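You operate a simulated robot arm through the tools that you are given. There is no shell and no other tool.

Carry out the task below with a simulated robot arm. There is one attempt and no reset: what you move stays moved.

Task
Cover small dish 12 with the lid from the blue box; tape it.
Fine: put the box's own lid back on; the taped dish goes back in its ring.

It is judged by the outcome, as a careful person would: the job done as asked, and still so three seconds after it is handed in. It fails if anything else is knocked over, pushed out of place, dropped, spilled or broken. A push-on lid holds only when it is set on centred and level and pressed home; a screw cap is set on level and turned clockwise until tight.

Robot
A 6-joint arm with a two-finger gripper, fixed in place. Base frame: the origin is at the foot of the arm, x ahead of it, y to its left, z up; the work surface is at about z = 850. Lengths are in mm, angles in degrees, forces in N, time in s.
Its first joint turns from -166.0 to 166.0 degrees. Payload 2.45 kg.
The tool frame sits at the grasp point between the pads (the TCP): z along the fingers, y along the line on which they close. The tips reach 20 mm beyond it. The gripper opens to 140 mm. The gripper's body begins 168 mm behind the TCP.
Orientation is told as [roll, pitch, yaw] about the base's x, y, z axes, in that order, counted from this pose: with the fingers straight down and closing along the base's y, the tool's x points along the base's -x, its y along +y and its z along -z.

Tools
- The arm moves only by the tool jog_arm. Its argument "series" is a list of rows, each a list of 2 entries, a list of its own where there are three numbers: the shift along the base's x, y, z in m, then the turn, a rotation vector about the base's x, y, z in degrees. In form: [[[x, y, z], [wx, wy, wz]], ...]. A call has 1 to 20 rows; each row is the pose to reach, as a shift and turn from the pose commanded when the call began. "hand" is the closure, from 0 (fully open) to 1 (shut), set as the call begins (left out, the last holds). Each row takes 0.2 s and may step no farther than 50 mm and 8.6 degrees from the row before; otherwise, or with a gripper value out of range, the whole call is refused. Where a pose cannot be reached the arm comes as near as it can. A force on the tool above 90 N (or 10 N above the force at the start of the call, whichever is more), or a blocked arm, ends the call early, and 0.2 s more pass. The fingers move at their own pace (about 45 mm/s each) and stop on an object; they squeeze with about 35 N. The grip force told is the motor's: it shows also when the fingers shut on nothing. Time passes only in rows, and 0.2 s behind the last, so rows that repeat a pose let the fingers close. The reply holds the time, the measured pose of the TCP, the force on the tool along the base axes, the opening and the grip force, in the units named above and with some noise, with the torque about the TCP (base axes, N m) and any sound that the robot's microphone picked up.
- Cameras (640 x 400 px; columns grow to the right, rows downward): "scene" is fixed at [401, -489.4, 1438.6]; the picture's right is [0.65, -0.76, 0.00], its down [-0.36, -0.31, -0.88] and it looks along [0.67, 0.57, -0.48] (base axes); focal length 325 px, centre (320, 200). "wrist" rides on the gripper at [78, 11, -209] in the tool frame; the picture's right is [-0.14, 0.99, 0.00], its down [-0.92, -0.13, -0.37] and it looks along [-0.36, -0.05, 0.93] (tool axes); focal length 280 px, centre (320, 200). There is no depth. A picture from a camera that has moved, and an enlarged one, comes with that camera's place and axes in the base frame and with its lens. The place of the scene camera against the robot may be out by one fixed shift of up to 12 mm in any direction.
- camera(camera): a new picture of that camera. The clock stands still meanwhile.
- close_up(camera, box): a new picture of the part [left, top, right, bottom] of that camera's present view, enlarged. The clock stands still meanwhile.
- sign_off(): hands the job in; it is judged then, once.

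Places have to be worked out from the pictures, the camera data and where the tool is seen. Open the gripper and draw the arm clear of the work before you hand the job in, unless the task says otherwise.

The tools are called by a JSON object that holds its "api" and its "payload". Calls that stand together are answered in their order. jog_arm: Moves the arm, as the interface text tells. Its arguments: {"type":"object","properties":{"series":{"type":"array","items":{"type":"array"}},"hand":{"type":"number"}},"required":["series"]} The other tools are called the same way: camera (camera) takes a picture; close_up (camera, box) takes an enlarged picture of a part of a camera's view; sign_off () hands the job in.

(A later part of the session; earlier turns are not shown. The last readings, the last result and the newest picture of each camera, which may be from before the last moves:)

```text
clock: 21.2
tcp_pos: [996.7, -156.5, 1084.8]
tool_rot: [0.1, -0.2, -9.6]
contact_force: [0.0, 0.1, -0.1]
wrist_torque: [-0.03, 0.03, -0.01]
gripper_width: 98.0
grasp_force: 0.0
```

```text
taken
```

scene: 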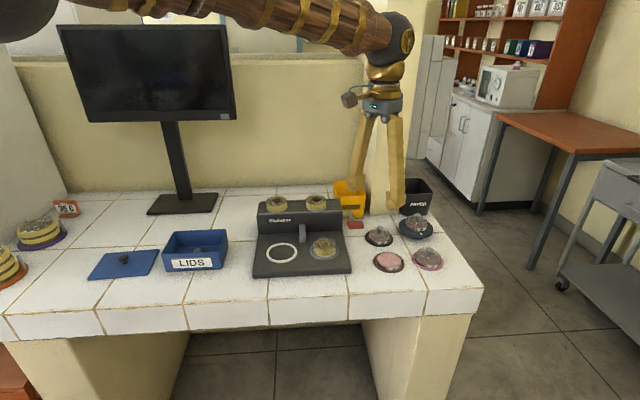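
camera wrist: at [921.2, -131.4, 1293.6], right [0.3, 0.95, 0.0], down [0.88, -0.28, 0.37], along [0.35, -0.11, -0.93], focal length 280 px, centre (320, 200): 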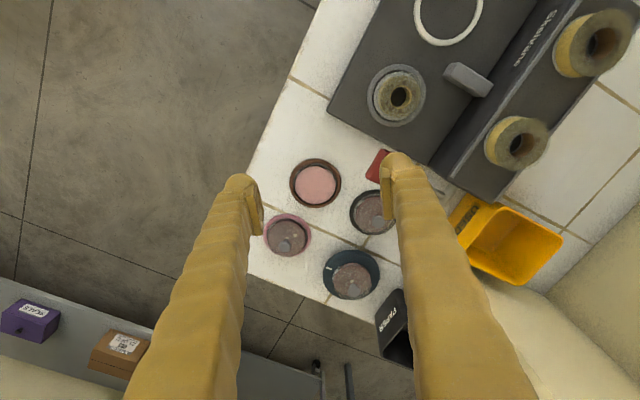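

The arm reached (997, -157) with the tool vertical. I'll zoom in on dish 12 and the lever from here to refine the geometry.

{"api": "close_up", "payload": {"camera": "wrist", "box": [270, 140, 400, 240]}}

{"api": "close_up", "payload": {"camera": "scene", "box": [365, 240, 415, 280]}}

```text
4.00 times, centred on (335, 190) of wrist
camera zoom: at [921.2, -131.4, 1293.6], right [0.3, 0.95, 0.0], down [0.88, -0.28, 0.37], along [0.35, -0.11, -0.93], focal length 1122 px, centre (260, 240)
```

zoom: 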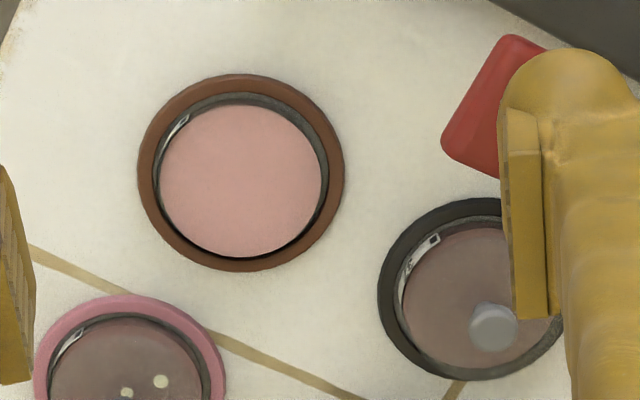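

```text
10.00 times, centred on (390, 260) of scene
camera zoom: at [401.0, -489.4, 1438.6], right [0.65, -0.76, 0.0], down [-0.36, -0.31, -0.88], along [0.67, 0.57, -0.48], focal length 3249 px, centre (-380, -400)
```

zoom: 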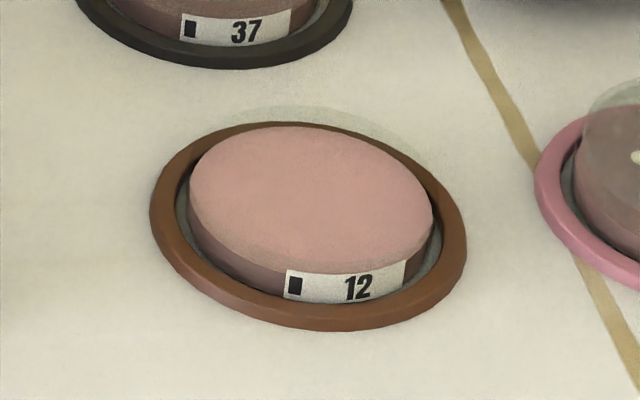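

Dish 12's centre is at (1055, -183), with the ring top near z 857 and the medium near 868. The red lever pad is at about (1040, -95, 933), so I'll yaw to +12° to keep the fingers clear of it. Then I'll tilt 20° outward to get the reach.

{"api": "jog_arm", "payload": {"series": [[[0.001, -0.009, -0.01], [0, 0, 7.2]], [[0.002, -0.018, -0.02], [0, 0, 14.4]], [[0.003, -0.028, -0.03], [0, 0, 21.6]], [[0.003, -0.028, -0.03], [0, 0, 21.6]]], "hand": 0.4}}

{"api": "jog_arm", "payload": {"series": [[[0.004, -0.001, -0.008], [1.456, -6.846, 0]], [[0.008, -0.002, -0.016], [2.912, -13.69, 0]], [[0.014, -0.004, -0.024], [4.16, -19.56, 0]], [[0.02, -0.005, -0.034], [4.16, -19.56, 0]], [[0.02, -0.005, -0.05], [4.16, -19.56, 0]], [[0.02, -0.005, -0.05], [4.16, -19.56, 0]]]}}

{"api": "camera", "payload": {"camera": "wrist"}}

{"api": "camera", "payload": {"camera": "scene"}}

```text
clock: 22.2
tcp_pos: [999.0, -182.1, 1058.4]
tool_rot: [0.1, -0.2, 12.0]
contact_force: [0.3, -0.5, -0.2]
wrist_torque: [0.03, 0.0, -0.02]
gripper_width: 84.0
grasp_force: 0.1
```

```text
clock: 23.6
tcp_pos: [1021.7, -187.6, 1005.2]
tool_rot: [0.2, -20.2, 11.8]
contact_force: [0.2, -0.1, -0.1]
wrist_torque: [0.0, 0.01, 0.03]
gripper_width: 83.7
grasp_force: 0.1
```

```text
taken
camera wrist: at [877.1, -207.3, 1175.3], right [-0.08, 1.0, 0.05], down [0.75, 0.03, 0.66], along [0.66, 0.09, -0.75], focal length 280 px, centre (320, 200)
```

wrist: 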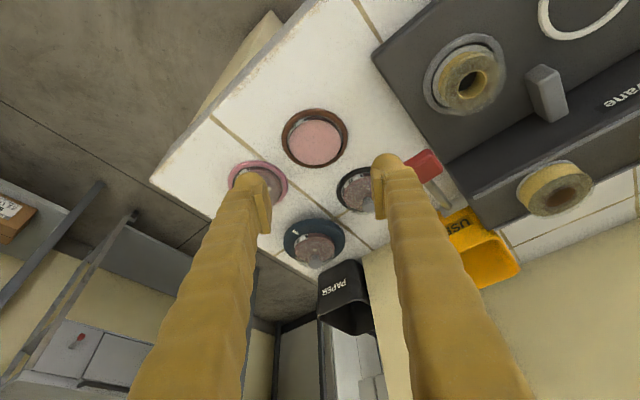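

```text
taken
```

scene: 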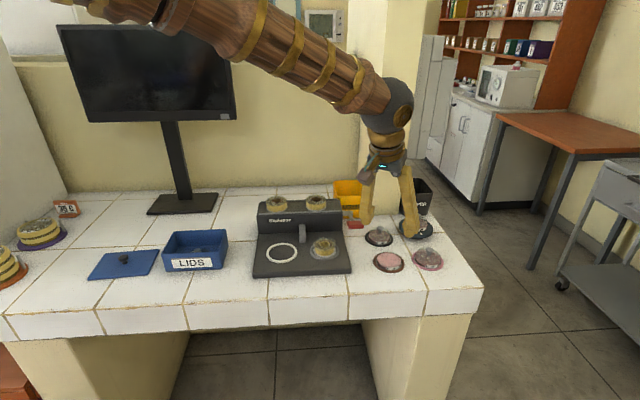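

Reach is fine with the 20° tilt. I'll zoom on the dish from this slanted view to see its glass wall and the ring.

{"api": "close_up", "payload": {"camera": "wrist", "box": [265, 95, 365, 185]}}

{"api": "close_up", "payload": {"camera": "wrist", "box": [330, 130, 470, 250]}}

```text
4.44 times, centred on (315, 140) of wrist
camera zoom: at [877.1, -207.3, 1175.3], right [-0.08, 1.0, 0.05], down [0.75, 0.03, 0.66], along [0.66, 0.09, -0.75], focal length 1246 px, centre (342, 467)
```

zoom: 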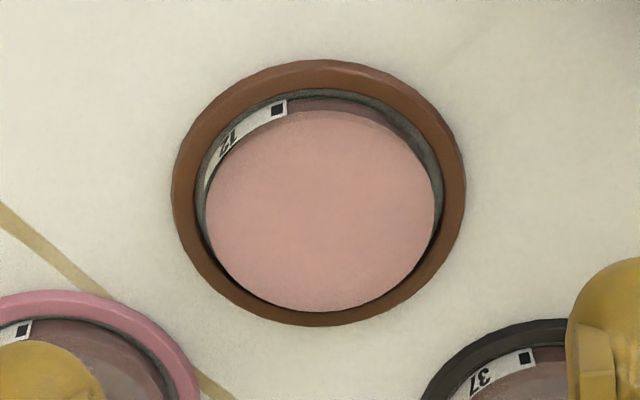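

```text
3.33 times, centred on (400, 190) of wrist
camera zoom: at [877.1, -207.3, 1175.3], right [-0.08, 1.0, 0.05], down [0.75, 0.03, 0.66], along [0.66, 0.09, -0.75], focal length 935 px, centre (53, 233)
```

zoom: 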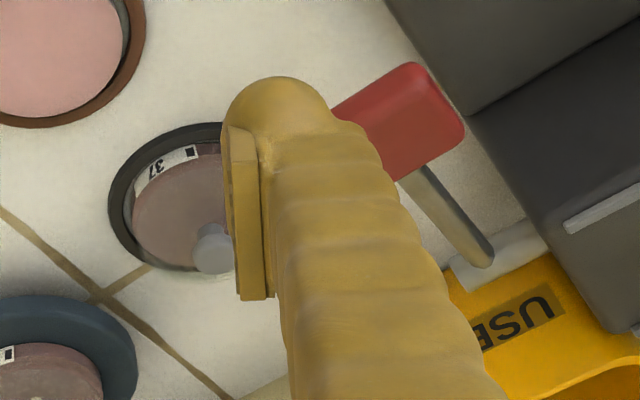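

From this slanted view the dish centre is at about (1053, -184), 3 mm right of the closing midline. I'll come in along the tool axis and stop with the tips just above the rim.

{"api": "jog_arm", "payload": {"series": [[[0.0078, 0.0008, -0.026], [0, 0, 0]], [[0.0155, 0.0016, -0.052], [0, 0, 0]], [[0.0233, 0.0024, -0.079], [0, 0, 0]], [[0.031, 0.0032, -0.1], [0, 0, 0]], [[0.031, 0.0032, -0.1], [0, 0, 0]]]}}

{"api": "camera", "payload": {"camera": "wrist"}}

{"api": "close_up", "payload": {"camera": "scene", "box": [335, 180, 455, 290]}}

```text
clock: 24.8
tcp_pos: [1050.8, -182.8, 906.4]
tool_rot: [0.1, -20.1, 11.9]
contact_force: [0.2, -0.5, 0.3]
wrist_torque: [-0.03, 0.02, 0.0]
gripper_width: 84.2
grasp_force: 0.0
```

```text
taken
camera wrist: at [907.1, -202.2, 1076.2], right [-0.08, 1.0, 0.05], down [0.75, 0.03, 0.66], along [0.66, 0.09, -0.75], focal length 280 px, centre (320, 200)
```

wrist: 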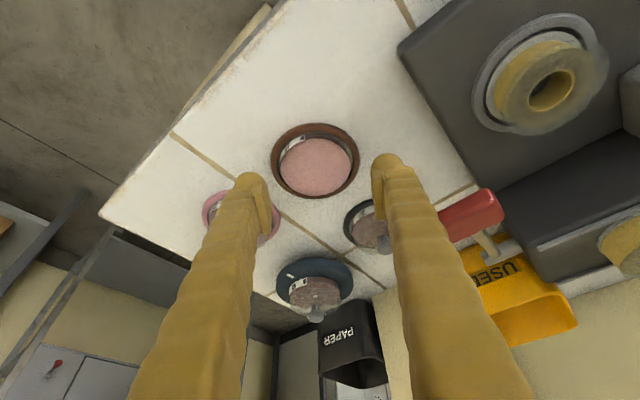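

```text
3.64 times, centred on (395, 235) of scene
camera zoom: at [401.0, -489.4, 1438.6], right [0.65, -0.76, 0.0], down [-0.36, -0.31, -0.88], along [0.67, 0.57, -0.48], focal length 1182 px, centre (47, 73)
```

zoom: 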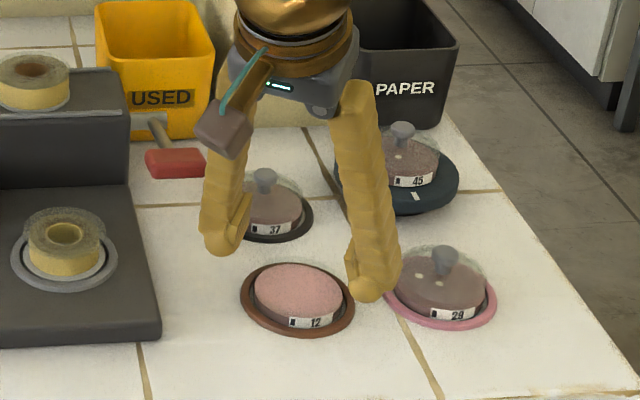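

The fingers straddle the dish with about 10 mm to the lever pad and to dish 29's ring. I'll zoom to measure the centring before the last descent.

{"api": "close_up", "payload": {"camera": "wrist", "box": [240, 100, 400, 220]}}

{"api": "close_up", "payload": {"camera": "scene", "box": [365, 215, 435, 285]}}

```text
3.33 times, centred on (320, 160) of wrist
camera zoom: at [907.1, -202.2, 1076.2], right [-0.08, 1.0, 0.05], down [0.75, 0.03, 0.66], along [0.66, 0.09, -0.75], focal length 935 px, centre (320, 333)
```

zoom: 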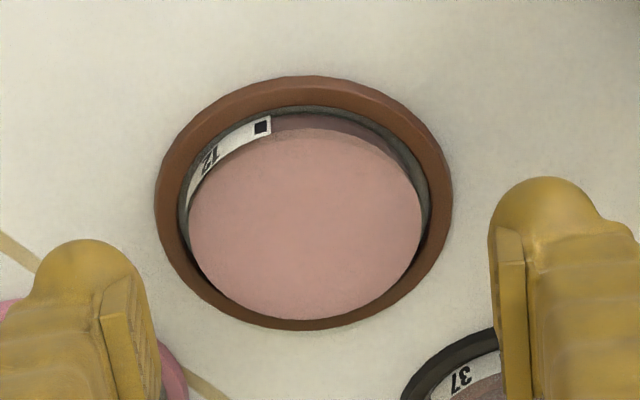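

```text
5.71 times, centred on (400, 250) of scene
camera zoom: at [401.0, -489.4, 1438.6], right [0.65, -0.76, 0.0], down [-0.36, -0.31, -0.88], along [0.67, 0.57, -0.48], focal length 1857 px, centre (-137, -86)
```

zoom: 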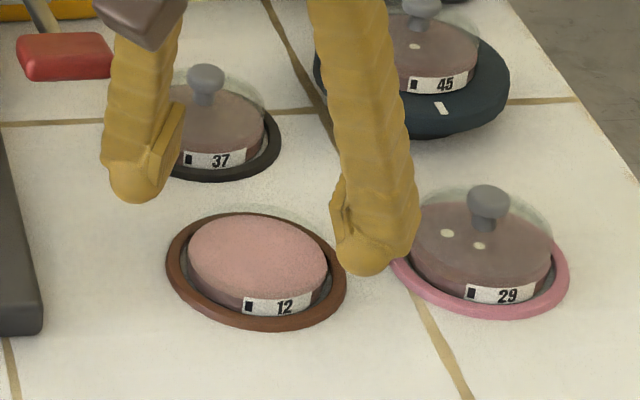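

The dish centre is about 2 mm right of the midline. I'll correct that and descend to TCP z≈885.

{"api": "jog_arm", "payload": {"series": [[[0.004, -0.0004, -0.01], [0, 0, 0]], [[0.008, -0.0004, -0.0214], [0, 0, 0]], [[0.008, -0.0004, -0.0214], [0, 0, 0]]]}}

{"api": "close_up", "payload": {"camera": "wrist", "box": [240, 100, 400, 220]}}

{"api": "close_up", "payload": {"camera": "scene", "box": [365, 215, 435, 285]}}

```text
clock: 25.6
tcp_pos: [1059.8, -183.7, 884.3]
tool_rot: [0.0, -20.3, 12.0]
contact_force: [0.0, 0.5, 0.0]
wrist_torque: [0.0, -0.02, 0.01]
gripper_width: 84.2
grasp_force: 0.1
```

```text
3.33 times, centred on (320, 160) of wrist
camera zoom: at [915.3, -202.7, 1054.5], right [-0.08, 1.0, 0.05], down [0.75, 0.03, 0.66], along [0.66, 0.09, -0.75], focal length 935 px, centre (320, 333)
```

zoom: 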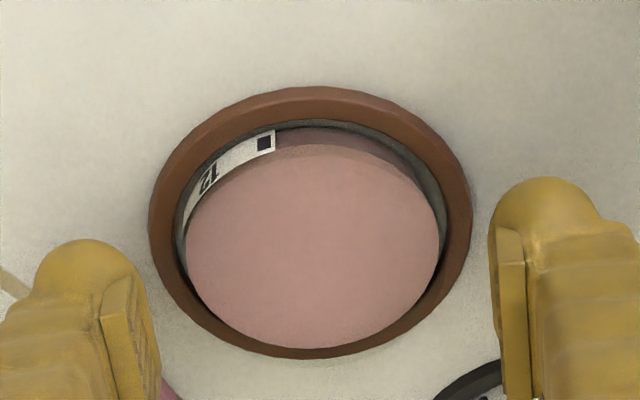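

```text
5.71 times, centred on (400, 250) of scene
camera zoom: at [401.0, -489.4, 1438.6], right [0.65, -0.76, 0.0], down [-0.36, -0.31, -0.88], along [0.67, 0.57, -0.48], focal length 1857 px, centre (-137, -86)
```

zoom: 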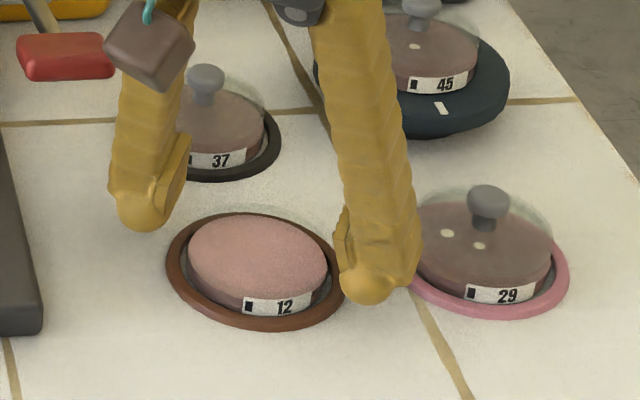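

The fingers now flank the dish, which sits about 8 mm toward the inner part of the pads, as intended. I'll lower the last few millimetres slowly, checking for contact with the ring.

{"api": "jog_arm", "payload": {"series": [[[0.0, 0.0, -0.001], [0, 0, 0]], [[0.0, 0.0, -0.002], [0, 0, 0]], [[0.0, 0.0, -0.003], [0, 0, 0]]]}}

{"api": "close_up", "payload": {"camera": "scene", "box": [375, 235, 425, 285]}}

```text
clock: 26.4
tcp_pos: [1060.0, -183.4, 881.6]
tool_rot: [0.2, -20.2, 11.9]
contact_force: [0.9, 0.1, -0.7]
wrist_torque: [-0.02, -0.02, 0.03]
gripper_width: 84.0
grasp_force: 0.0
```

```text
8.00 times, centred on (400, 260) of scene
camera zoom: at [401.0, -489.4, 1438.6], right [0.65, -0.76, 0.0], down [-0.36, -0.31, -0.88], along [0.67, 0.57, -0.48], focal length 2599 px, centre (-320, -280)
```

zoom: 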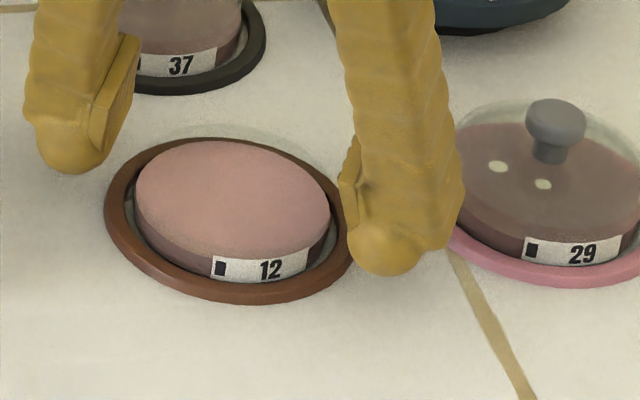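

No contact yet. The pads now overlap the dish wall by roughly 10 mm, so I'll close here gently. If the fingers stop near 83 mm I've caught the ring; near 67 mm it's the dish.

{"api": "jog_arm", "payload": {"series": [[[0, 0, 0], [0, 0, 0]], [[0, 0, 0], [0, 0, 0]], [[0, 0, 0], [0, 0, 0]]], "hand": 0.6}}

{"api": "close_up", "payload": {"camera": "scene", "box": [375, 235, 425, 285]}}

{"api": "close_up", "payload": {"camera": "wrist", "box": [240, 100, 400, 220]}}

```text
clock: 27.2
tcp_pos: [1060.0, -184.1, 883.8]
tool_rot: [0.1, -20.3, 11.9]
contact_force: [-6.9, 0.5, 17.2]
wrist_torque: [0.01, 0.29, 0.0]
gripper_width: 60.9
grasp_force: 34.6
```

```text
8.00 times, centred on (400, 260) of scene
camera zoom: at [401.0, -489.4, 1438.6], right [0.65, -0.76, 0.0], down [-0.36, -0.31, -0.88], along [0.67, 0.57, -0.48], focal length 2599 px, centre (-320, -280)
```

zoom: 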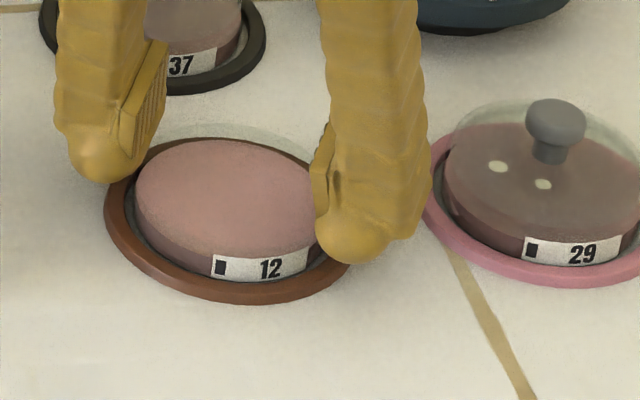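

```text
3.33 times, centred on (320, 160) of wrist
camera zoom: at [915.2, -203.2, 1052.4], right [-0.08, 1.0, 0.05], down [0.75, 0.03, 0.67], along [0.66, 0.09, -0.75], focal length 935 px, centre (320, 333)
```

zoom: 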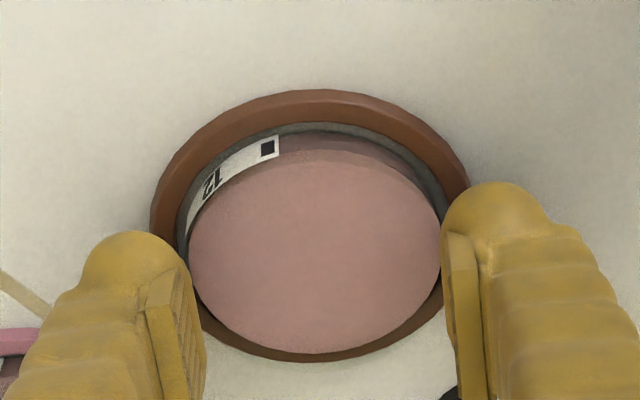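

The fingers stopped at 61 mm, which is the dish, with the tips lightly touching the ring (17 N upward). The contact is a bit near the pads' inner edge, so I'll unload, reopen, shift about 7 mm inward and grip again.

{"api": "jog_arm", "payload": {"series": [[[0, 0, 0.0015], [0, 0, 0]], [[0, 0, 0.0025], [0, 0, 0]], [[0, 0, 0.0025], [0, 0, 0]]]}}

{"api": "jog_arm", "payload": {"series": [[[0, 0, 0], [0, 0, 0]], [[0, 0, 0.001], [0, 0, 0]], [[-0.003, -0.0007, 0.001], [0, 0, 0]], [[-0.0068, -0.0015, 0.001], [0, 0, 0]], [[-0.0068, -0.0015, 0.0], [0, 0, 0]], [[-0.0068, -0.0015, 0.0], [0, 0, 0]]], "hand": 0.45}}

{"api": "close_up", "payload": {"camera": "wrist", "box": [240, 100, 400, 220]}}

{"api": "close_up", "payload": {"camera": "scene", "box": [375, 235, 425, 285]}}

```text
clock: 28.0
tcp_pos: [1058.7, -183.3, 884.0]
tool_rot: [0.1, -20.1, 11.8]
contact_force: [2.3, 0.9, 8.0]
wrist_torque: [0.02, 0.05, -0.04]
gripper_width: 60.8
grasp_force: 13.3
```

```text
clock: 29.4
tcp_pos: [1053.7, -185.9, 883.7]
tool_rot: [0.1, -20.2, 11.9]
contact_force: [0.3, 0.6, 0.0]
wrist_torque: [0.0, 0.0, 0.0]
gripper_width: 77.0
grasp_force: 0.0
```

```text
3.33 times, centred on (320, 160) of wrist
camera zoom: at [908.6, -205.6, 1053.4], right [-0.08, 1.0, 0.05], down [0.75, 0.03, 0.66], along [0.66, 0.09, -0.75], focal length 935 px, centre (320, 333)
```

zoom: 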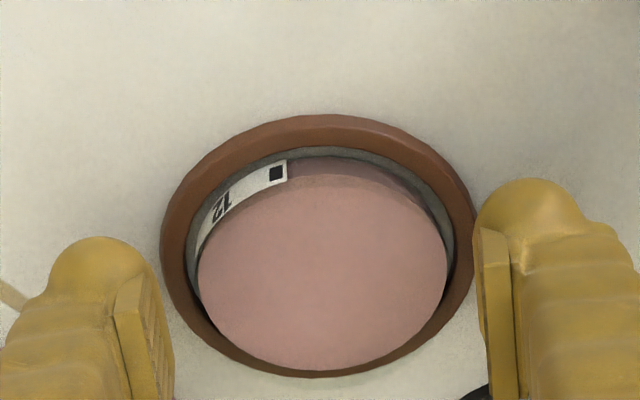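

```text
8.00 times, centred on (400, 260) of scene
camera zoom: at [401.0, -489.4, 1438.6], right [0.65, -0.76, 0.0], down [-0.36, -0.31, -0.88], along [0.67, 0.57, -0.48], focal length 2599 px, centre (-320, -280)
```

zoom: 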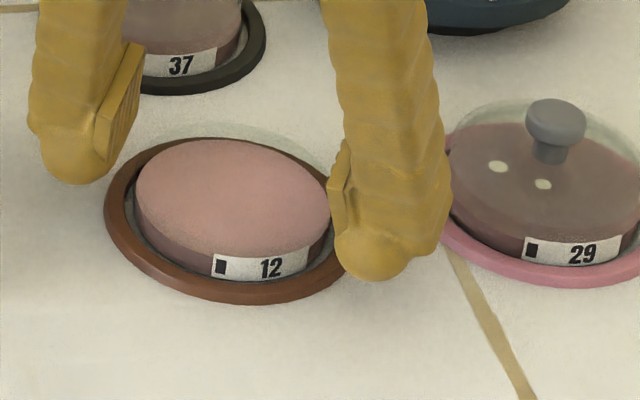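

The dish is undisturbed and now centred between the pads. I'll close fully on it.

{"api": "jog_arm", "payload": {"series": [[[0, 0, 0], [0, 0, 0]], [[0, 0, 0], [0, 0, 0]], [[0, 0, 0], [0, 0, 0]], [[0, 0, 0], [0, 0, 0]]], "hand": 1}}

{"api": "close_up", "payload": {"camera": "wrist", "box": [240, 100, 400, 220]}}

{"api": "close_up", "payload": {"camera": "scene", "box": [375, 235, 425, 285]}}

```text
clock: 30.4
tcp_pos: [1052.7, -185.8, 888.1]
tool_rot: [-0.1, -20.5, 11.8]
contact_force: [9.1, -2.0, 50.9]
wrist_torque: [-0.09, -0.01, 0.11]
gripper_width: 5.6
grasp_force: 9.6
```

```text
3.33 times, centred on (320, 160) of wrist
camera zoom: at [909.0, -205.6, 1056.6], right [-0.08, 1.0, 0.05], down [0.74, 0.03, 0.67], along [0.66, 0.09, -0.74], focal length 935 px, centre (320, 333)
```

zoom: 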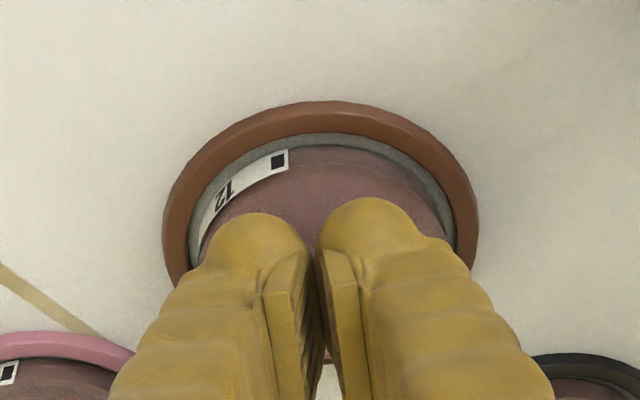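

```text
8.00 times, centred on (400, 260) of scene
camera zoom: at [401.0, -489.4, 1438.6], right [0.65, -0.76, 0.0], down [-0.36, -0.31, -0.88], along [0.67, 0.57, -0.48], focal length 2599 px, centre (-320, -280)
```

zoom: 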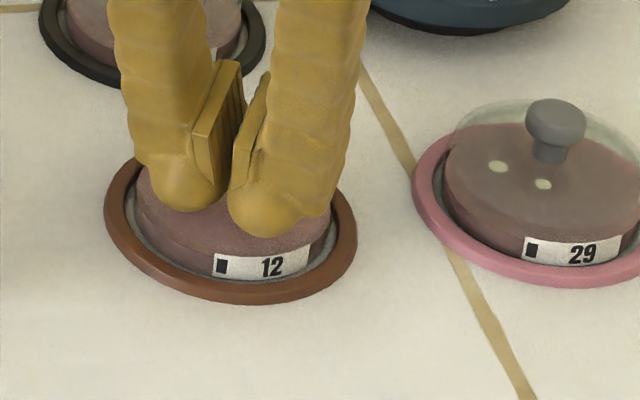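

The fingers slipped over the top of the dish instead of gripping, and are now pressing on it with about 51 N. So the solid dish is lower than I judged. I'll lift away at once and then inspect.

{"api": "jog_arm", "payload": {"series": [[[0, 0, 0.005], [0, 0, 0]], [[0, 0, 0.012], [0, 0, 0]], [[0, 0, 0.025], [0, 0, 0]], [[0, 0, 0.025], [0, 0, 0]]]}}

{"api": "jog_arm", "payload": {"series": [[[0, 0, 0], [0, 0, 0]], [[0, 0, 0], [0, 0, 0]], [[0, 0, 0], [0, 0, 0]], [[0, 0, 0], [0, 0, 0]], [[0, 0, 0], [0, 0, 0]]], "hand": 0.4}}

{"api": "close_up", "payload": {"camera": "wrist", "box": [240, 100, 400, 220]}}

{"api": "close_up", "payload": {"camera": "scene", "box": [375, 235, 425, 285]}}

```text
clock: 31.4
tcp_pos: [1051.8, -187.3, 908.6]
tool_rot: [0.1, -20.2, 11.9]
contact_force: [-0.6, 0.1, -0.7]
wrist_torque: [-0.03, -0.02, -0.02]
gripper_width: 0.1
grasp_force: 29.4
```

```text
clock: 32.6
tcp_pos: [1052.7, -187.5, 909.9]
tool_rot: [0.1, -20.2, 11.9]
contact_force: [0.5, 0.1, 0.2]
wrist_torque: [-0.02, 0.01, -0.01]
gripper_width: 84.0
grasp_force: 0.1
```

```text
3.33 times, centred on (320, 160) of wrist
camera zoom: at [907.8, -206.5, 1078.7], right [-0.08, 1.0, 0.05], down [0.75, 0.03, 0.66], along [0.66, 0.09, -0.75], focal length 935 px, centre (320, 333)
```

zoom: 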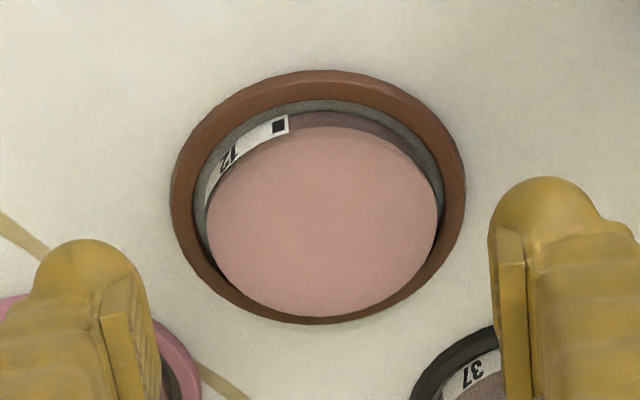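

```text
8.00 times, centred on (400, 260) of scene
camera zoom: at [401.0, -489.4, 1438.6], right [0.65, -0.76, 0.0], down [-0.36, -0.31, -0.88], along [0.67, 0.57, -0.48], focal length 2599 px, centre (-320, -280)
```

zoom: 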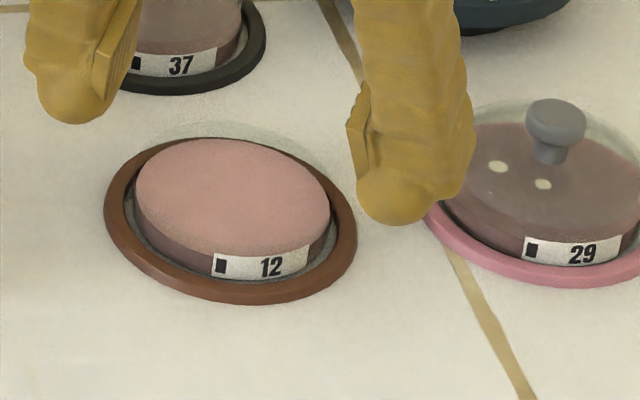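

The dish shows no mark and sits as before. I need to understand the fingertip shape: the pads seem to end well above the tips. I'll zoom on the fingertips.

{"api": "close_up", "payload": {"camera": "scene", "box": [376, 215, 411, 245]}}

{"api": "close_up", "payload": {"camera": "scene", "box": [412, 222, 440, 246]}}

{"api": "close_up", "payload": {"camera": "wrist", "box": [355, 140, 425, 230]}}

```text
13.33 times, centred on (394, 230) of scene
camera zoom: at [401.0, -489.4, 1438.6], right [0.65, -0.76, 0.0], down [-0.36, -0.31, -0.88], along [0.67, 0.57, -0.48], focal length 4332 px, centre (-660, -200)
```

zoom: 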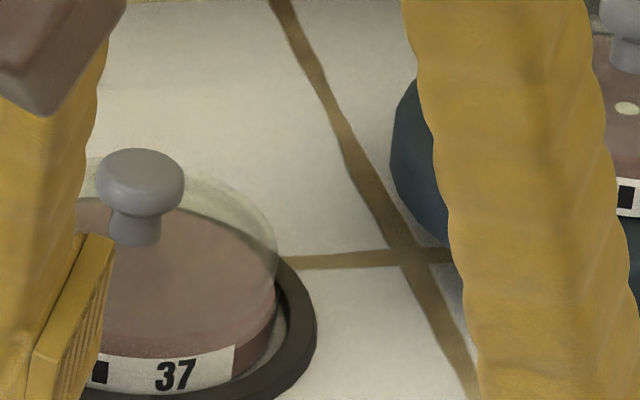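

```text
16.00 times, centred on (426, 234) of scene
camera zoom: at [401.0, -489.4, 1438.6], right [0.65, -0.76, 0.0], down [-0.36, -0.31, -0.88], along [0.67, 0.57, -0.48], focal length 5199 px, centre (-1376, -344)
```

zoom: 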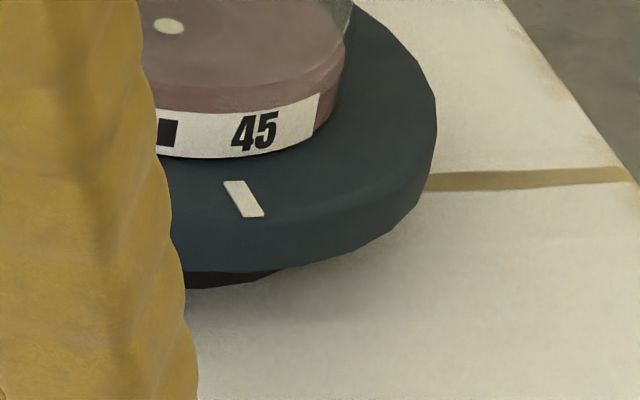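

```text
4.44 times, centred on (390, 185) of wrist
camera zoom: at [907.8, -206.5, 1078.7], right [-0.08, 1.0, 0.05], down [0.75, 0.03, 0.66], along [0.66, 0.09, -0.75], focal length 1246 px, centre (9, 267)
```

zoom: 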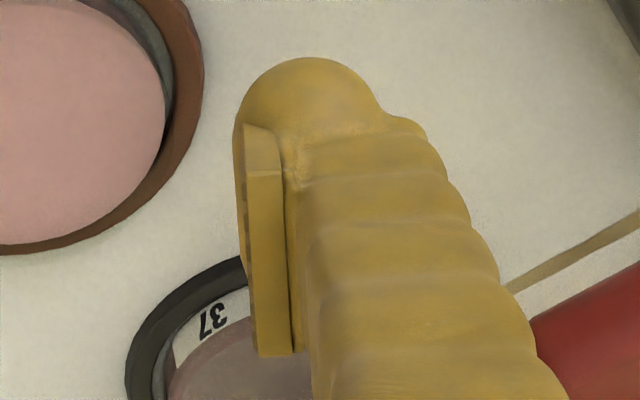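

The tips are thick rounded domes, so the pads ended too high; contact at the dome's lower side let them ride over the rim. I need TCP z about 877–878 so the sides of the tips hold the wall. The domes land outside the ring, so there is room. I'll re-centre and go down lower this time.

{"api": "jog_arm", "payload": {"series": [[[0.003, 0.002, -0.012], [0, 0, 0]], [[0.0067, 0.0035, -0.024], [0, 0, 0]], [[0.0067, 0.0035, -0.028], [0, 0, 0]], [[0.0067, 0.0035, -0.03], [0, 0, 0]], [[0.0067, 0.0035, -0.03], [0, 0, 0]]], "hand": 0.4}}

{"api": "close_up", "payload": {"camera": "wrist", "box": [240, 100, 400, 220]}}

{"api": "close_up", "payload": {"camera": "scene", "box": [375, 235, 425, 285]}}

```text
clock: 33.8
tcp_pos: [1058.9, -183.4, 879.9]
tool_rot: [0.1, -20.1, 11.9]
contact_force: [-0.5, -0.6, 0.7]
wrist_torque: [0.01, -0.01, 0.02]
gripper_width: 83.9
grasp_force: 0.1
```

```text
3.33 times, centred on (320, 160) of wrist
camera zoom: at [914.8, -202.1, 1049.3], right [-0.08, 1.0, 0.05], down [0.75, 0.03, 0.66], along [0.66, 0.09, -0.75], focal length 935 px, centre (320, 333)
```

zoom: 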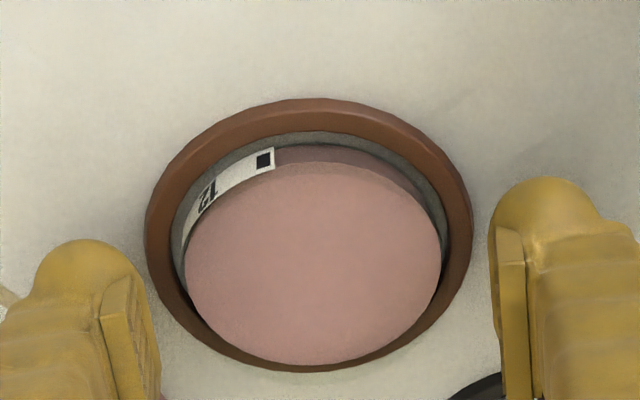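

```text
8.00 times, centred on (400, 260) of scene
camera zoom: at [401.0, -489.4, 1438.6], right [0.65, -0.76, 0.0], down [-0.36, -0.31, -0.88], along [0.67, 0.57, -0.48], focal length 2599 px, centre (-320, -280)
```

zoom: 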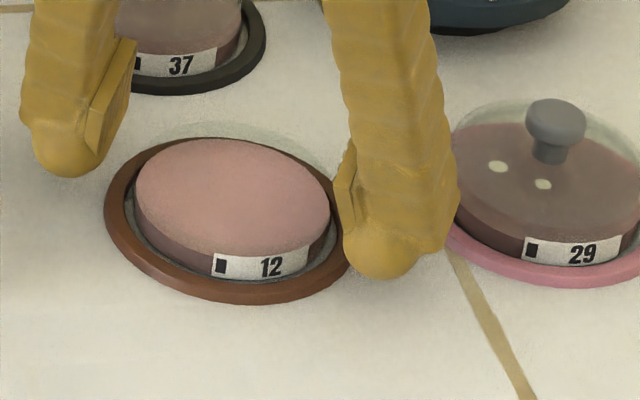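

The dish is centred (e_t ≈ 0, 7 mm inward of the TCP). I'll lower another 2.5 mm and close only to a 57 mm target so the fingers can't run over the top.

{"api": "jog_arm", "payload": {"series": [[[0, 0, -0.0012], [0, 0, 0]], [[0, 0, -0.0025], [0, 0, 0]], [[0, 0, -0.0025], [0, 0, 0]]]}}

{"api": "jog_arm", "payload": {"series": [[[0, 0, 0], [0, 0, 0]], [[0, 0, 0], [0, 0, 0]], [[0, 0, 0], [0, 0, 0]]], "hand": 0.59}}

{"api": "close_up", "payload": {"camera": "wrist", "box": [240, 100, 400, 220]}}

{"api": "close_up", "payload": {"camera": "scene", "box": [375, 235, 425, 285]}}

```text
clock: 34.6
tcp_pos: [1059.8, -182.4, 878.0]
tool_rot: [0.2, -20.1, 12.0]
contact_force: [0.8, -0.6, 0.4]
wrist_torque: [-0.01, 0.0, -0.01]
gripper_width: 83.9
grasp_force: 0.1
```

```text
clock: 35.4
tcp_pos: [1059.6, -183.3, 877.4]
tool_rot: [0.2, -20.2, 12.0]
contact_force: [-0.4, -1.1, -0.5]
wrist_torque: [-0.04, -0.01, 0.02]
gripper_width: 65.5
grasp_force: 35.0
```

```text
3.33 times, centred on (320, 160) of wrist
camera zoom: at [914.9, -202.1, 1046.6], right [-0.08, 1.0, 0.05], down [0.75, 0.03, 0.66], along [0.66, 0.09, -0.75], focal length 935 px, centre (320, 333)
```

zoom: 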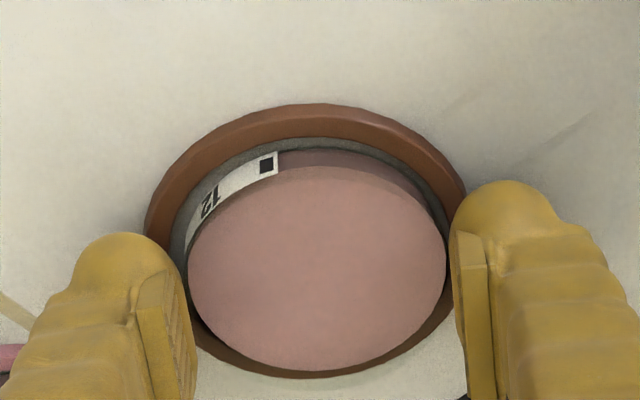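

```text
8.00 times, centred on (400, 260) of scene
camera zoom: at [401.0, -489.4, 1438.6], right [0.65, -0.76, 0.0], down [-0.36, -0.31, -0.88], along [0.67, 0.57, -0.48], focal length 2599 px, centre (-320, -280)
```

zoom: 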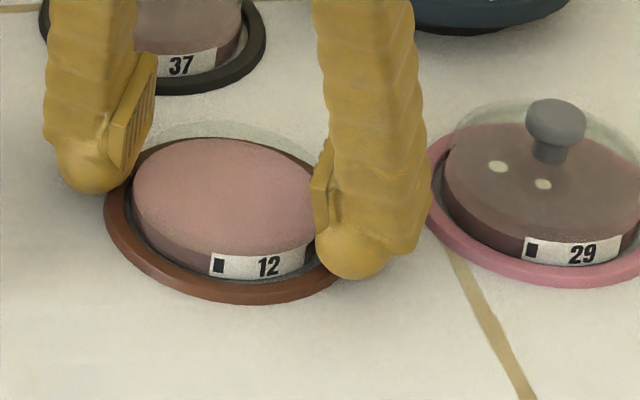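

Now there is a solid grip: 65.5 mm wide at 35 N, with no net reaction force. I'll lift straight up in small steps and check that the dish rises level.

{"api": "jog_arm", "payload": {"series": [[[0, 0, 0], [0, 0, 0]], [[0, 0, 0.003], [0, 0, 0]], [[0, 0, 0.007], [0, 0, 0]], [[0, 0, 0.014], [0, 0, 0]], [[0, 0, 0.014], [0, 0, 0]]], "hand": 0.75}}

{"api": "close_up", "payload": {"camera": "wrist", "box": [240, 100, 400, 220]}}

{"api": "close_up", "payload": {"camera": "scene", "box": [340, 200, 440, 290]}}

```text
clock: 36.6
tcp_pos: [1058.8, -184.3, 891.2]
tool_rot: [0.2, -20.3, 12.0]
contact_force: [-0.5, 0.6, 1.1]
wrist_torque: [0.0, 0.03, 0.03]
gripper_width: 35.3
grasp_force: 0.0
```

```text
3.33 times, centred on (320, 160) of wrist
camera zoom: at [914.6, -202.1, 1059.9], right [-0.08, 1.0, 0.05], down [0.75, 0.03, 0.66], along [0.66, 0.09, -0.75], focal length 935 px, centre (320, 333)
```

zoom: 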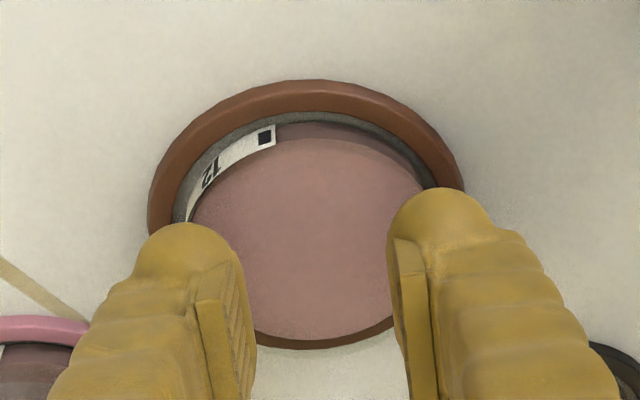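

```text
4.44 times, centred on (390, 245) of scene
camera zoom: at [401.0, -489.4, 1438.6], right [0.65, -0.76, 0.0], down [-0.36, -0.31, -0.88], along [0.67, 0.57, -0.48], focal length 1444 px, centre (9, 0)
```

zoom: 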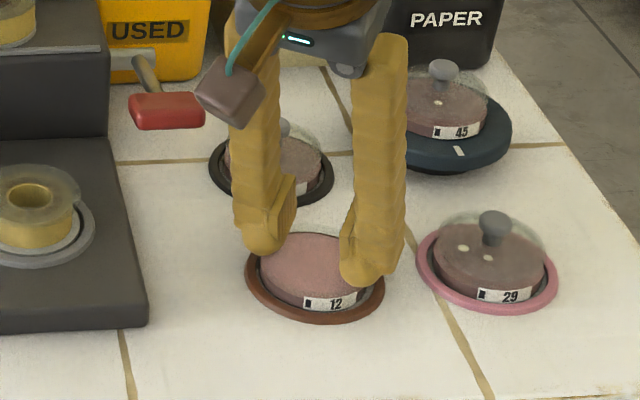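

The dome-shaped tips slid off the wall again; the dish stays undisturbed in its ring. A better way is to put the lid on right here, press it home, and then carry the covered dish by its knob. I'll back off along the tool axis and go for the lid.

{"api": "jog_arm", "payload": {"series": [[[-0.006, -0.0013, 0.017], [0, 0, 0]], [[-0.014, -0.003, 0.04], [0, 0, 0]], [[-0.027, -0.006, 0.078], [0, 0, 0]], [[-0.041, -0.009, 0.117], [0, 0, 0]], [[-0.055, -0.011, 0.155], [0, 0, 0]], [[-0.065, -0.01, 0.19], [0, 0, 0]]], "hand": 0.55}}

{"api": "close_up", "payload": {"camera": "wrist", "box": [220, 60, 420, 200]}}

{"api": "close_up", "payload": {"camera": "scene", "box": [340, 200, 440, 290]}}

```text
clock: 38.0
tcp_pos: [993.3, -191.3, 1080.3]
tool_rot: [0.3, -20.1, 11.8]
contact_force: [0.6, 0.4, 0.2]
wrist_torque: [0.01, -0.05, -0.05]
gripper_width: 63.1
grasp_force: 0.0
```

```text
2.86 times, centred on (320, 130) of wrist
camera zoom: at [849.7, -210.3, 1249.6], right [-0.08, 1.0, 0.05], down [0.75, 0.03, 0.66], along [0.66, 0.09, -0.75], focal length 801 px, centre (320, 400)
```

zoom: 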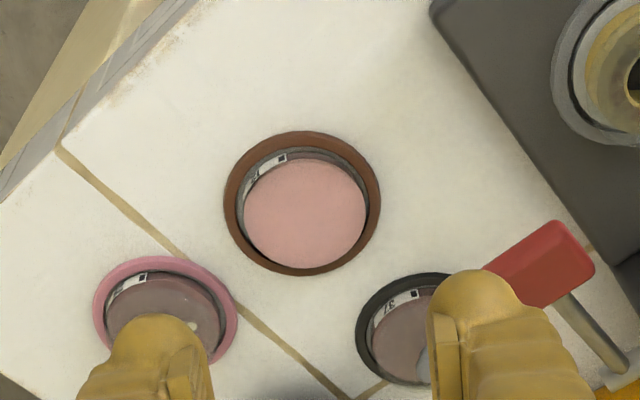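

```text
4.44 times, centred on (390, 245) of scene
camera zoom: at [401.0, -489.4, 1438.6], right [0.65, -0.76, 0.0], down [-0.36, -0.31, -0.88], along [0.67, 0.57, -0.48], focal length 1444 px, centre (9, 0)
```

zoom: 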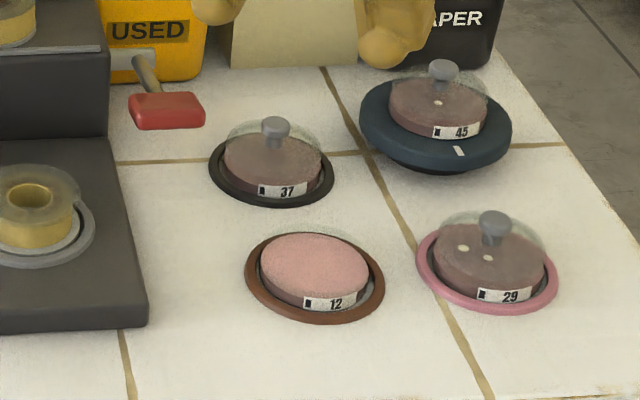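

Everything there is undisturbed. I'll travel to the box keeping the 20° tilt and turning to 45° yaw, so the fingers open along the box's long side.

{"api": "jog_arm", "payload": {"series": [[[-0.027, 0.035, 0], [0, 0, 3]], [[-0.055, 0.071, 0], [0, 0, 6]], [[-0.083, 0.106, 0], [0, 0, 9]], [[-0.11, 0.141, 0], [0, 0, 12]], [[-0.138, 0.177, 0], [0, 0, 15]], [[-0.165, 0.212, 0], [0, 0, 18]], [[-0.193, 0.247, 0], [0, 0, 21]], [[-0.22, 0.283, 0], [0, 0, 24]], [[-0.248, 0.318, 0], [0, 0, 27]], [[-0.275, 0.353, 0], [0, 0, 30]], [[-0.303, 0.389, -0.01], [0, 0, 33.2]], [[-0.303, 0.389, -0.02], [0, 0, 33.2]]], "hand": 0.6}}

{"api": "camera", "payload": {"camera": "wrist"}}

{"api": "camera", "payload": {"camera": "scene"}}

```text
clock: 40.6
tcp_pos: [693.1, 196.8, 1059.2]
tool_rot: [0.1, -20.2, 45.1]
contact_force: [-0.2, 0.4, -0.1]
wrist_torque: [-0.01, -0.02, -0.01]
gripper_width: 56.2
grasp_force: 0.1
```

```text
taken
camera wrist: at [583.1, 102.0, 1229.0], right [-0.61, 0.79, 0.05], down [0.61, 0.43, 0.66], along [0.5, 0.44, -0.75], focal length 280 px, centre (320, 200)
```

wrist: 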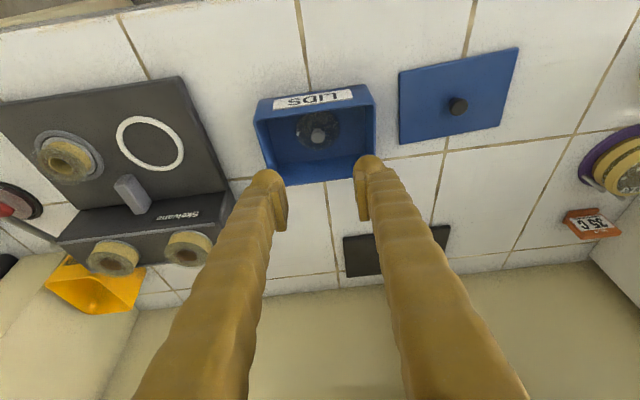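

```text
taken
```

scene: 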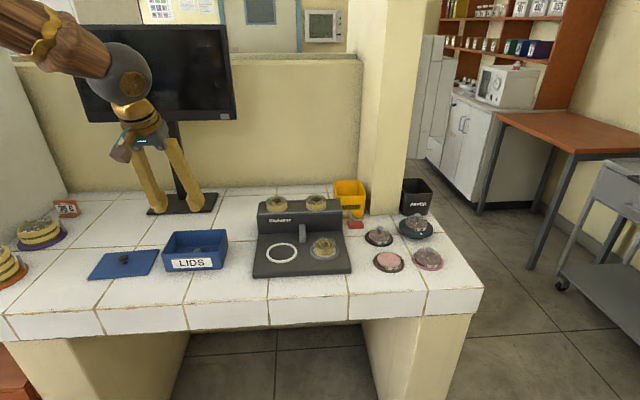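

The knob is visible in the box near the tool axis. I'll zoom for a precise fix.

{"api": "close_up", "payload": {"camera": "wrist", "box": [250, 75, 390, 195]}}

{"api": "close_up", "payload": {"camera": "scene", "box": [155, 220, 235, 275]}}

```text
3.33 times, centred on (320, 135) of wrist
camera zoom: at [583.1, 102.0, 1229.0], right [-0.61, 0.79, 0.05], down [0.61, 0.43, 0.66], along [0.5, 0.44, -0.75], focal length 935 px, centre (320, 417)
```

zoom: 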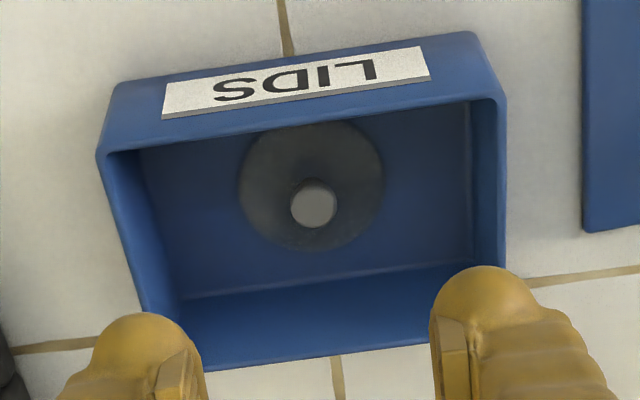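

```text
7.27 times, centred on (195, 248) of scene
camera zoom: at [401.0, -489.4, 1438.6], right [0.65, -0.76, 0.0], down [-0.36, -0.31, -0.88], along [0.67, 0.57, -0.48], focal length 2363 px, centre (1229, -146)
```

zoom: 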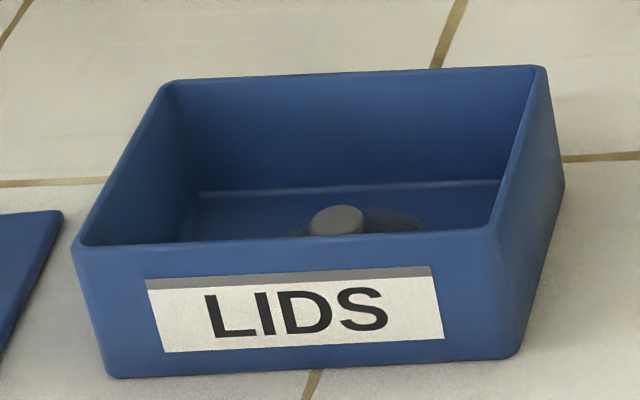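

The knob lies about 20 mm inward of the tool axis. I'll correct and come down to about z 960, still above the box rim, then recheck.

{"api": "jog_arm", "payload": {"series": [[[0.004, 0.004, -0.033], [0, 0, 0]], [[0.008, 0.008, -0.066], [0, 0, 0]], [[0.0117, 0.0118, -0.099], [0, 0, 0]], [[0.0117, 0.0118, -0.099], [0, 0, 0]]], "hand": 0.65}}

{"api": "close_up", "payload": {"camera": "wrist", "box": [250, 85, 390, 205]}}

{"api": "close_up", "payload": {"camera": "scene", "box": [145, 200, 245, 280]}}

```text
clock: 41.6
tcp_pos: [702.9, 208.7, 961.0]
tool_rot: [0.1, -20.2, 45.0]
contact_force: [-0.3, 0.1, 0.5]
wrist_torque: [0.03, 0.02, 0.03]
gripper_width: 48.9
grasp_force: 0.0
```

```text
3.33 times, centred on (320, 145) of wrist
camera zoom: at [592.3, 113.4, 1130.6], right [-0.61, 0.79, 0.05], down [0.61, 0.43, 0.66], along [0.5, 0.44, -0.75], focal length 935 px, centre (320, 383)
```

zoom: 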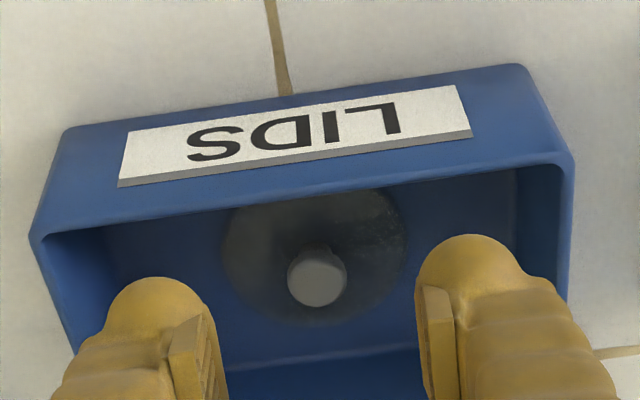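

```text
5.00 times, centred on (195, 240) of scene
camera zoom: at [401.0, -489.4, 1438.6], right [0.65, -0.76, 0.0], down [-0.36, -0.31, -0.88], along [0.67, 0.57, -0.48], focal length 1625 px, centre (945, 0)
```

zoom: 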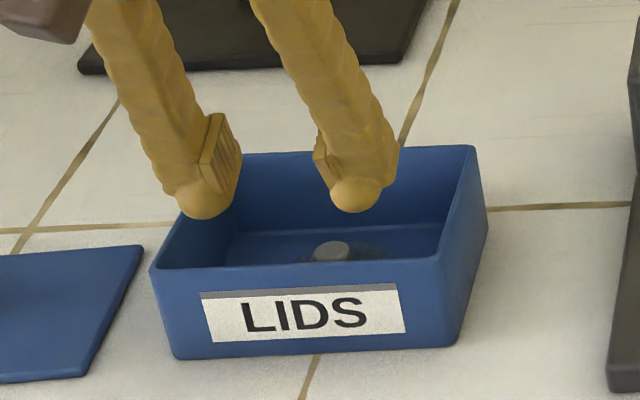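

The knob's centre is on the midline, at about z 875–885. I'll descend along the axis to z≈905 and look again.

{"api": "jog_arm", "payload": {"series": [[[0.0052, 0.0047, -0.019], [0, 0, 0]], [[0.0104, 0.0094, -0.038], [0, 0, 0]], [[0.0155, 0.0141, -0.056], [0, 0, 0]], [[0.0155, 0.0141, -0.056], [0, 0, 0]]]}}

{"api": "close_up", "payload": {"camera": "wrist", "box": [260, 115, 380, 225]}}

{"api": "close_up", "payload": {"camera": "scene", "box": [145, 200, 245, 280]}}

```text
clock: 42.6
tcp_pos: [717.2, 222.4, 906.2]
tool_rot: [0.1, -20.2, 45.0]
contact_force: [-0.3, 0.2, -0.2]
wrist_torque: [0.0, -0.01, 0.0]
gripper_width: 48.8
grasp_force: 0.0
```

```text
3.64 times, centred on (320, 170) of wrist
camera zoom: at [607.3, 127.6, 1074.9], right [-0.61, 0.79, 0.05], down [0.61, 0.43, 0.66], along [0.5, 0.44, -0.75], focal length 1020 px, centre (320, 309)
```

zoom: 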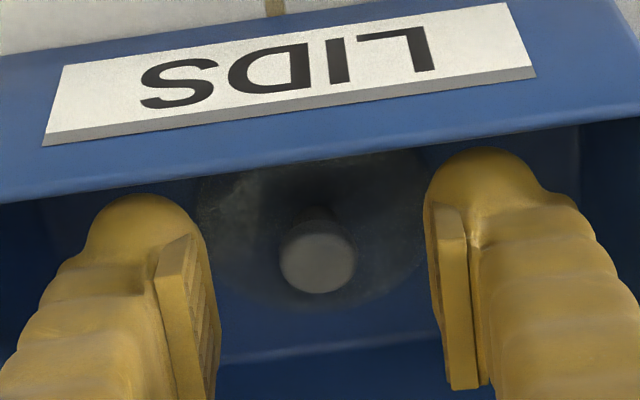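

```text
5.00 times, centred on (195, 240) of scene
camera zoom: at [401.0, -489.4, 1438.6], right [0.65, -0.76, 0.0], down [-0.36, -0.31, -0.88], along [0.67, 0.57, -0.48], focal length 1625 px, centre (945, 0)
```

zoom: 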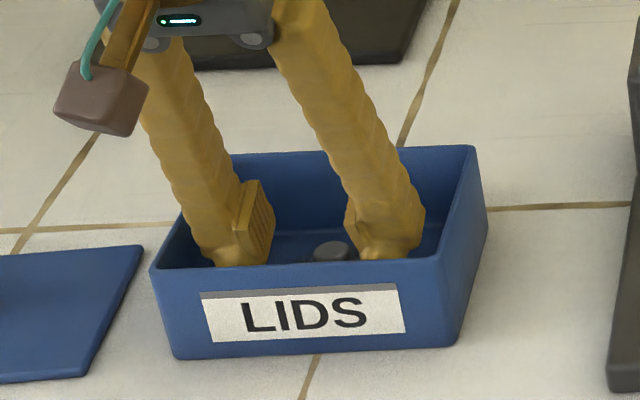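

The knob is still centred, with its top near z 880. I'll descend to about 889 next.

{"api": "jog_arm", "payload": {"series": [[[0.0024, 0.0018, -0.008], [0, 0, 0]], [[0.0048, 0.0036, -0.016], [0, 0, 0]], [[0.0048, 0.0036, -0.0175], [0, 0, 0]], [[0.0048, 0.0036, -0.0175], [0, 0, 0]]]}}

{"api": "close_up", "payload": {"camera": "wrist", "box": [260, 115, 380, 225]}}

{"api": "close_up", "payload": {"camera": "scene", "box": [165, 215, 235, 265]}}

```text
clock: 43.6
tcp_pos: [722.7, 227.0, 887.1]
tool_rot: [0.1, -20.1, 45.1]
contact_force: [-0.5, -0.2, -0.5]
wrist_torque: [-0.01, 0.02, -0.03]
gripper_width: 49.4
grasp_force: 0.1
```

```text
3.64 times, centred on (320, 170) of wrist
camera zoom: at [612.6, 130.9, 1057.1], right [-0.61, 0.79, 0.05], down [0.61, 0.43, 0.66], along [0.5, 0.44, -0.75], focal length 1020 px, centre (320, 309)
```

zoom: 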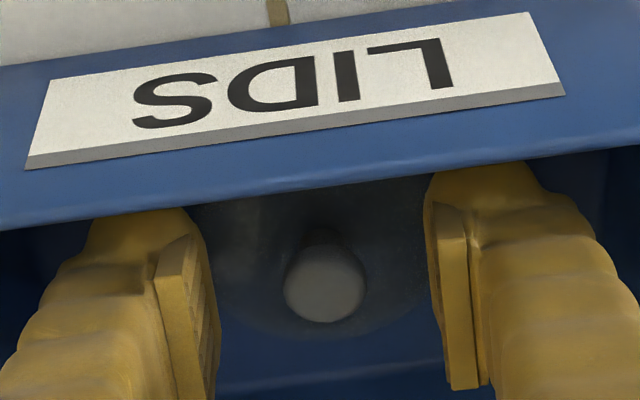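

```text
8.00 times, centred on (200, 240) of scene
camera zoom: at [401.0, -489.4, 1438.6], right [0.65, -0.76, 0.0], down [-0.36, -0.31, -0.88], along [0.67, 0.57, -0.48], focal length 2599 px, centre (1280, -120)
```

zoom: 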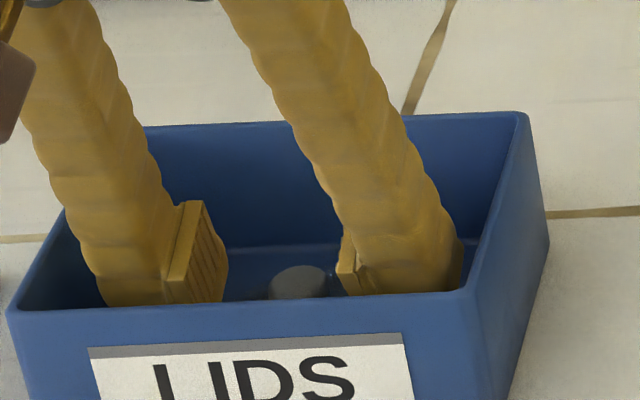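

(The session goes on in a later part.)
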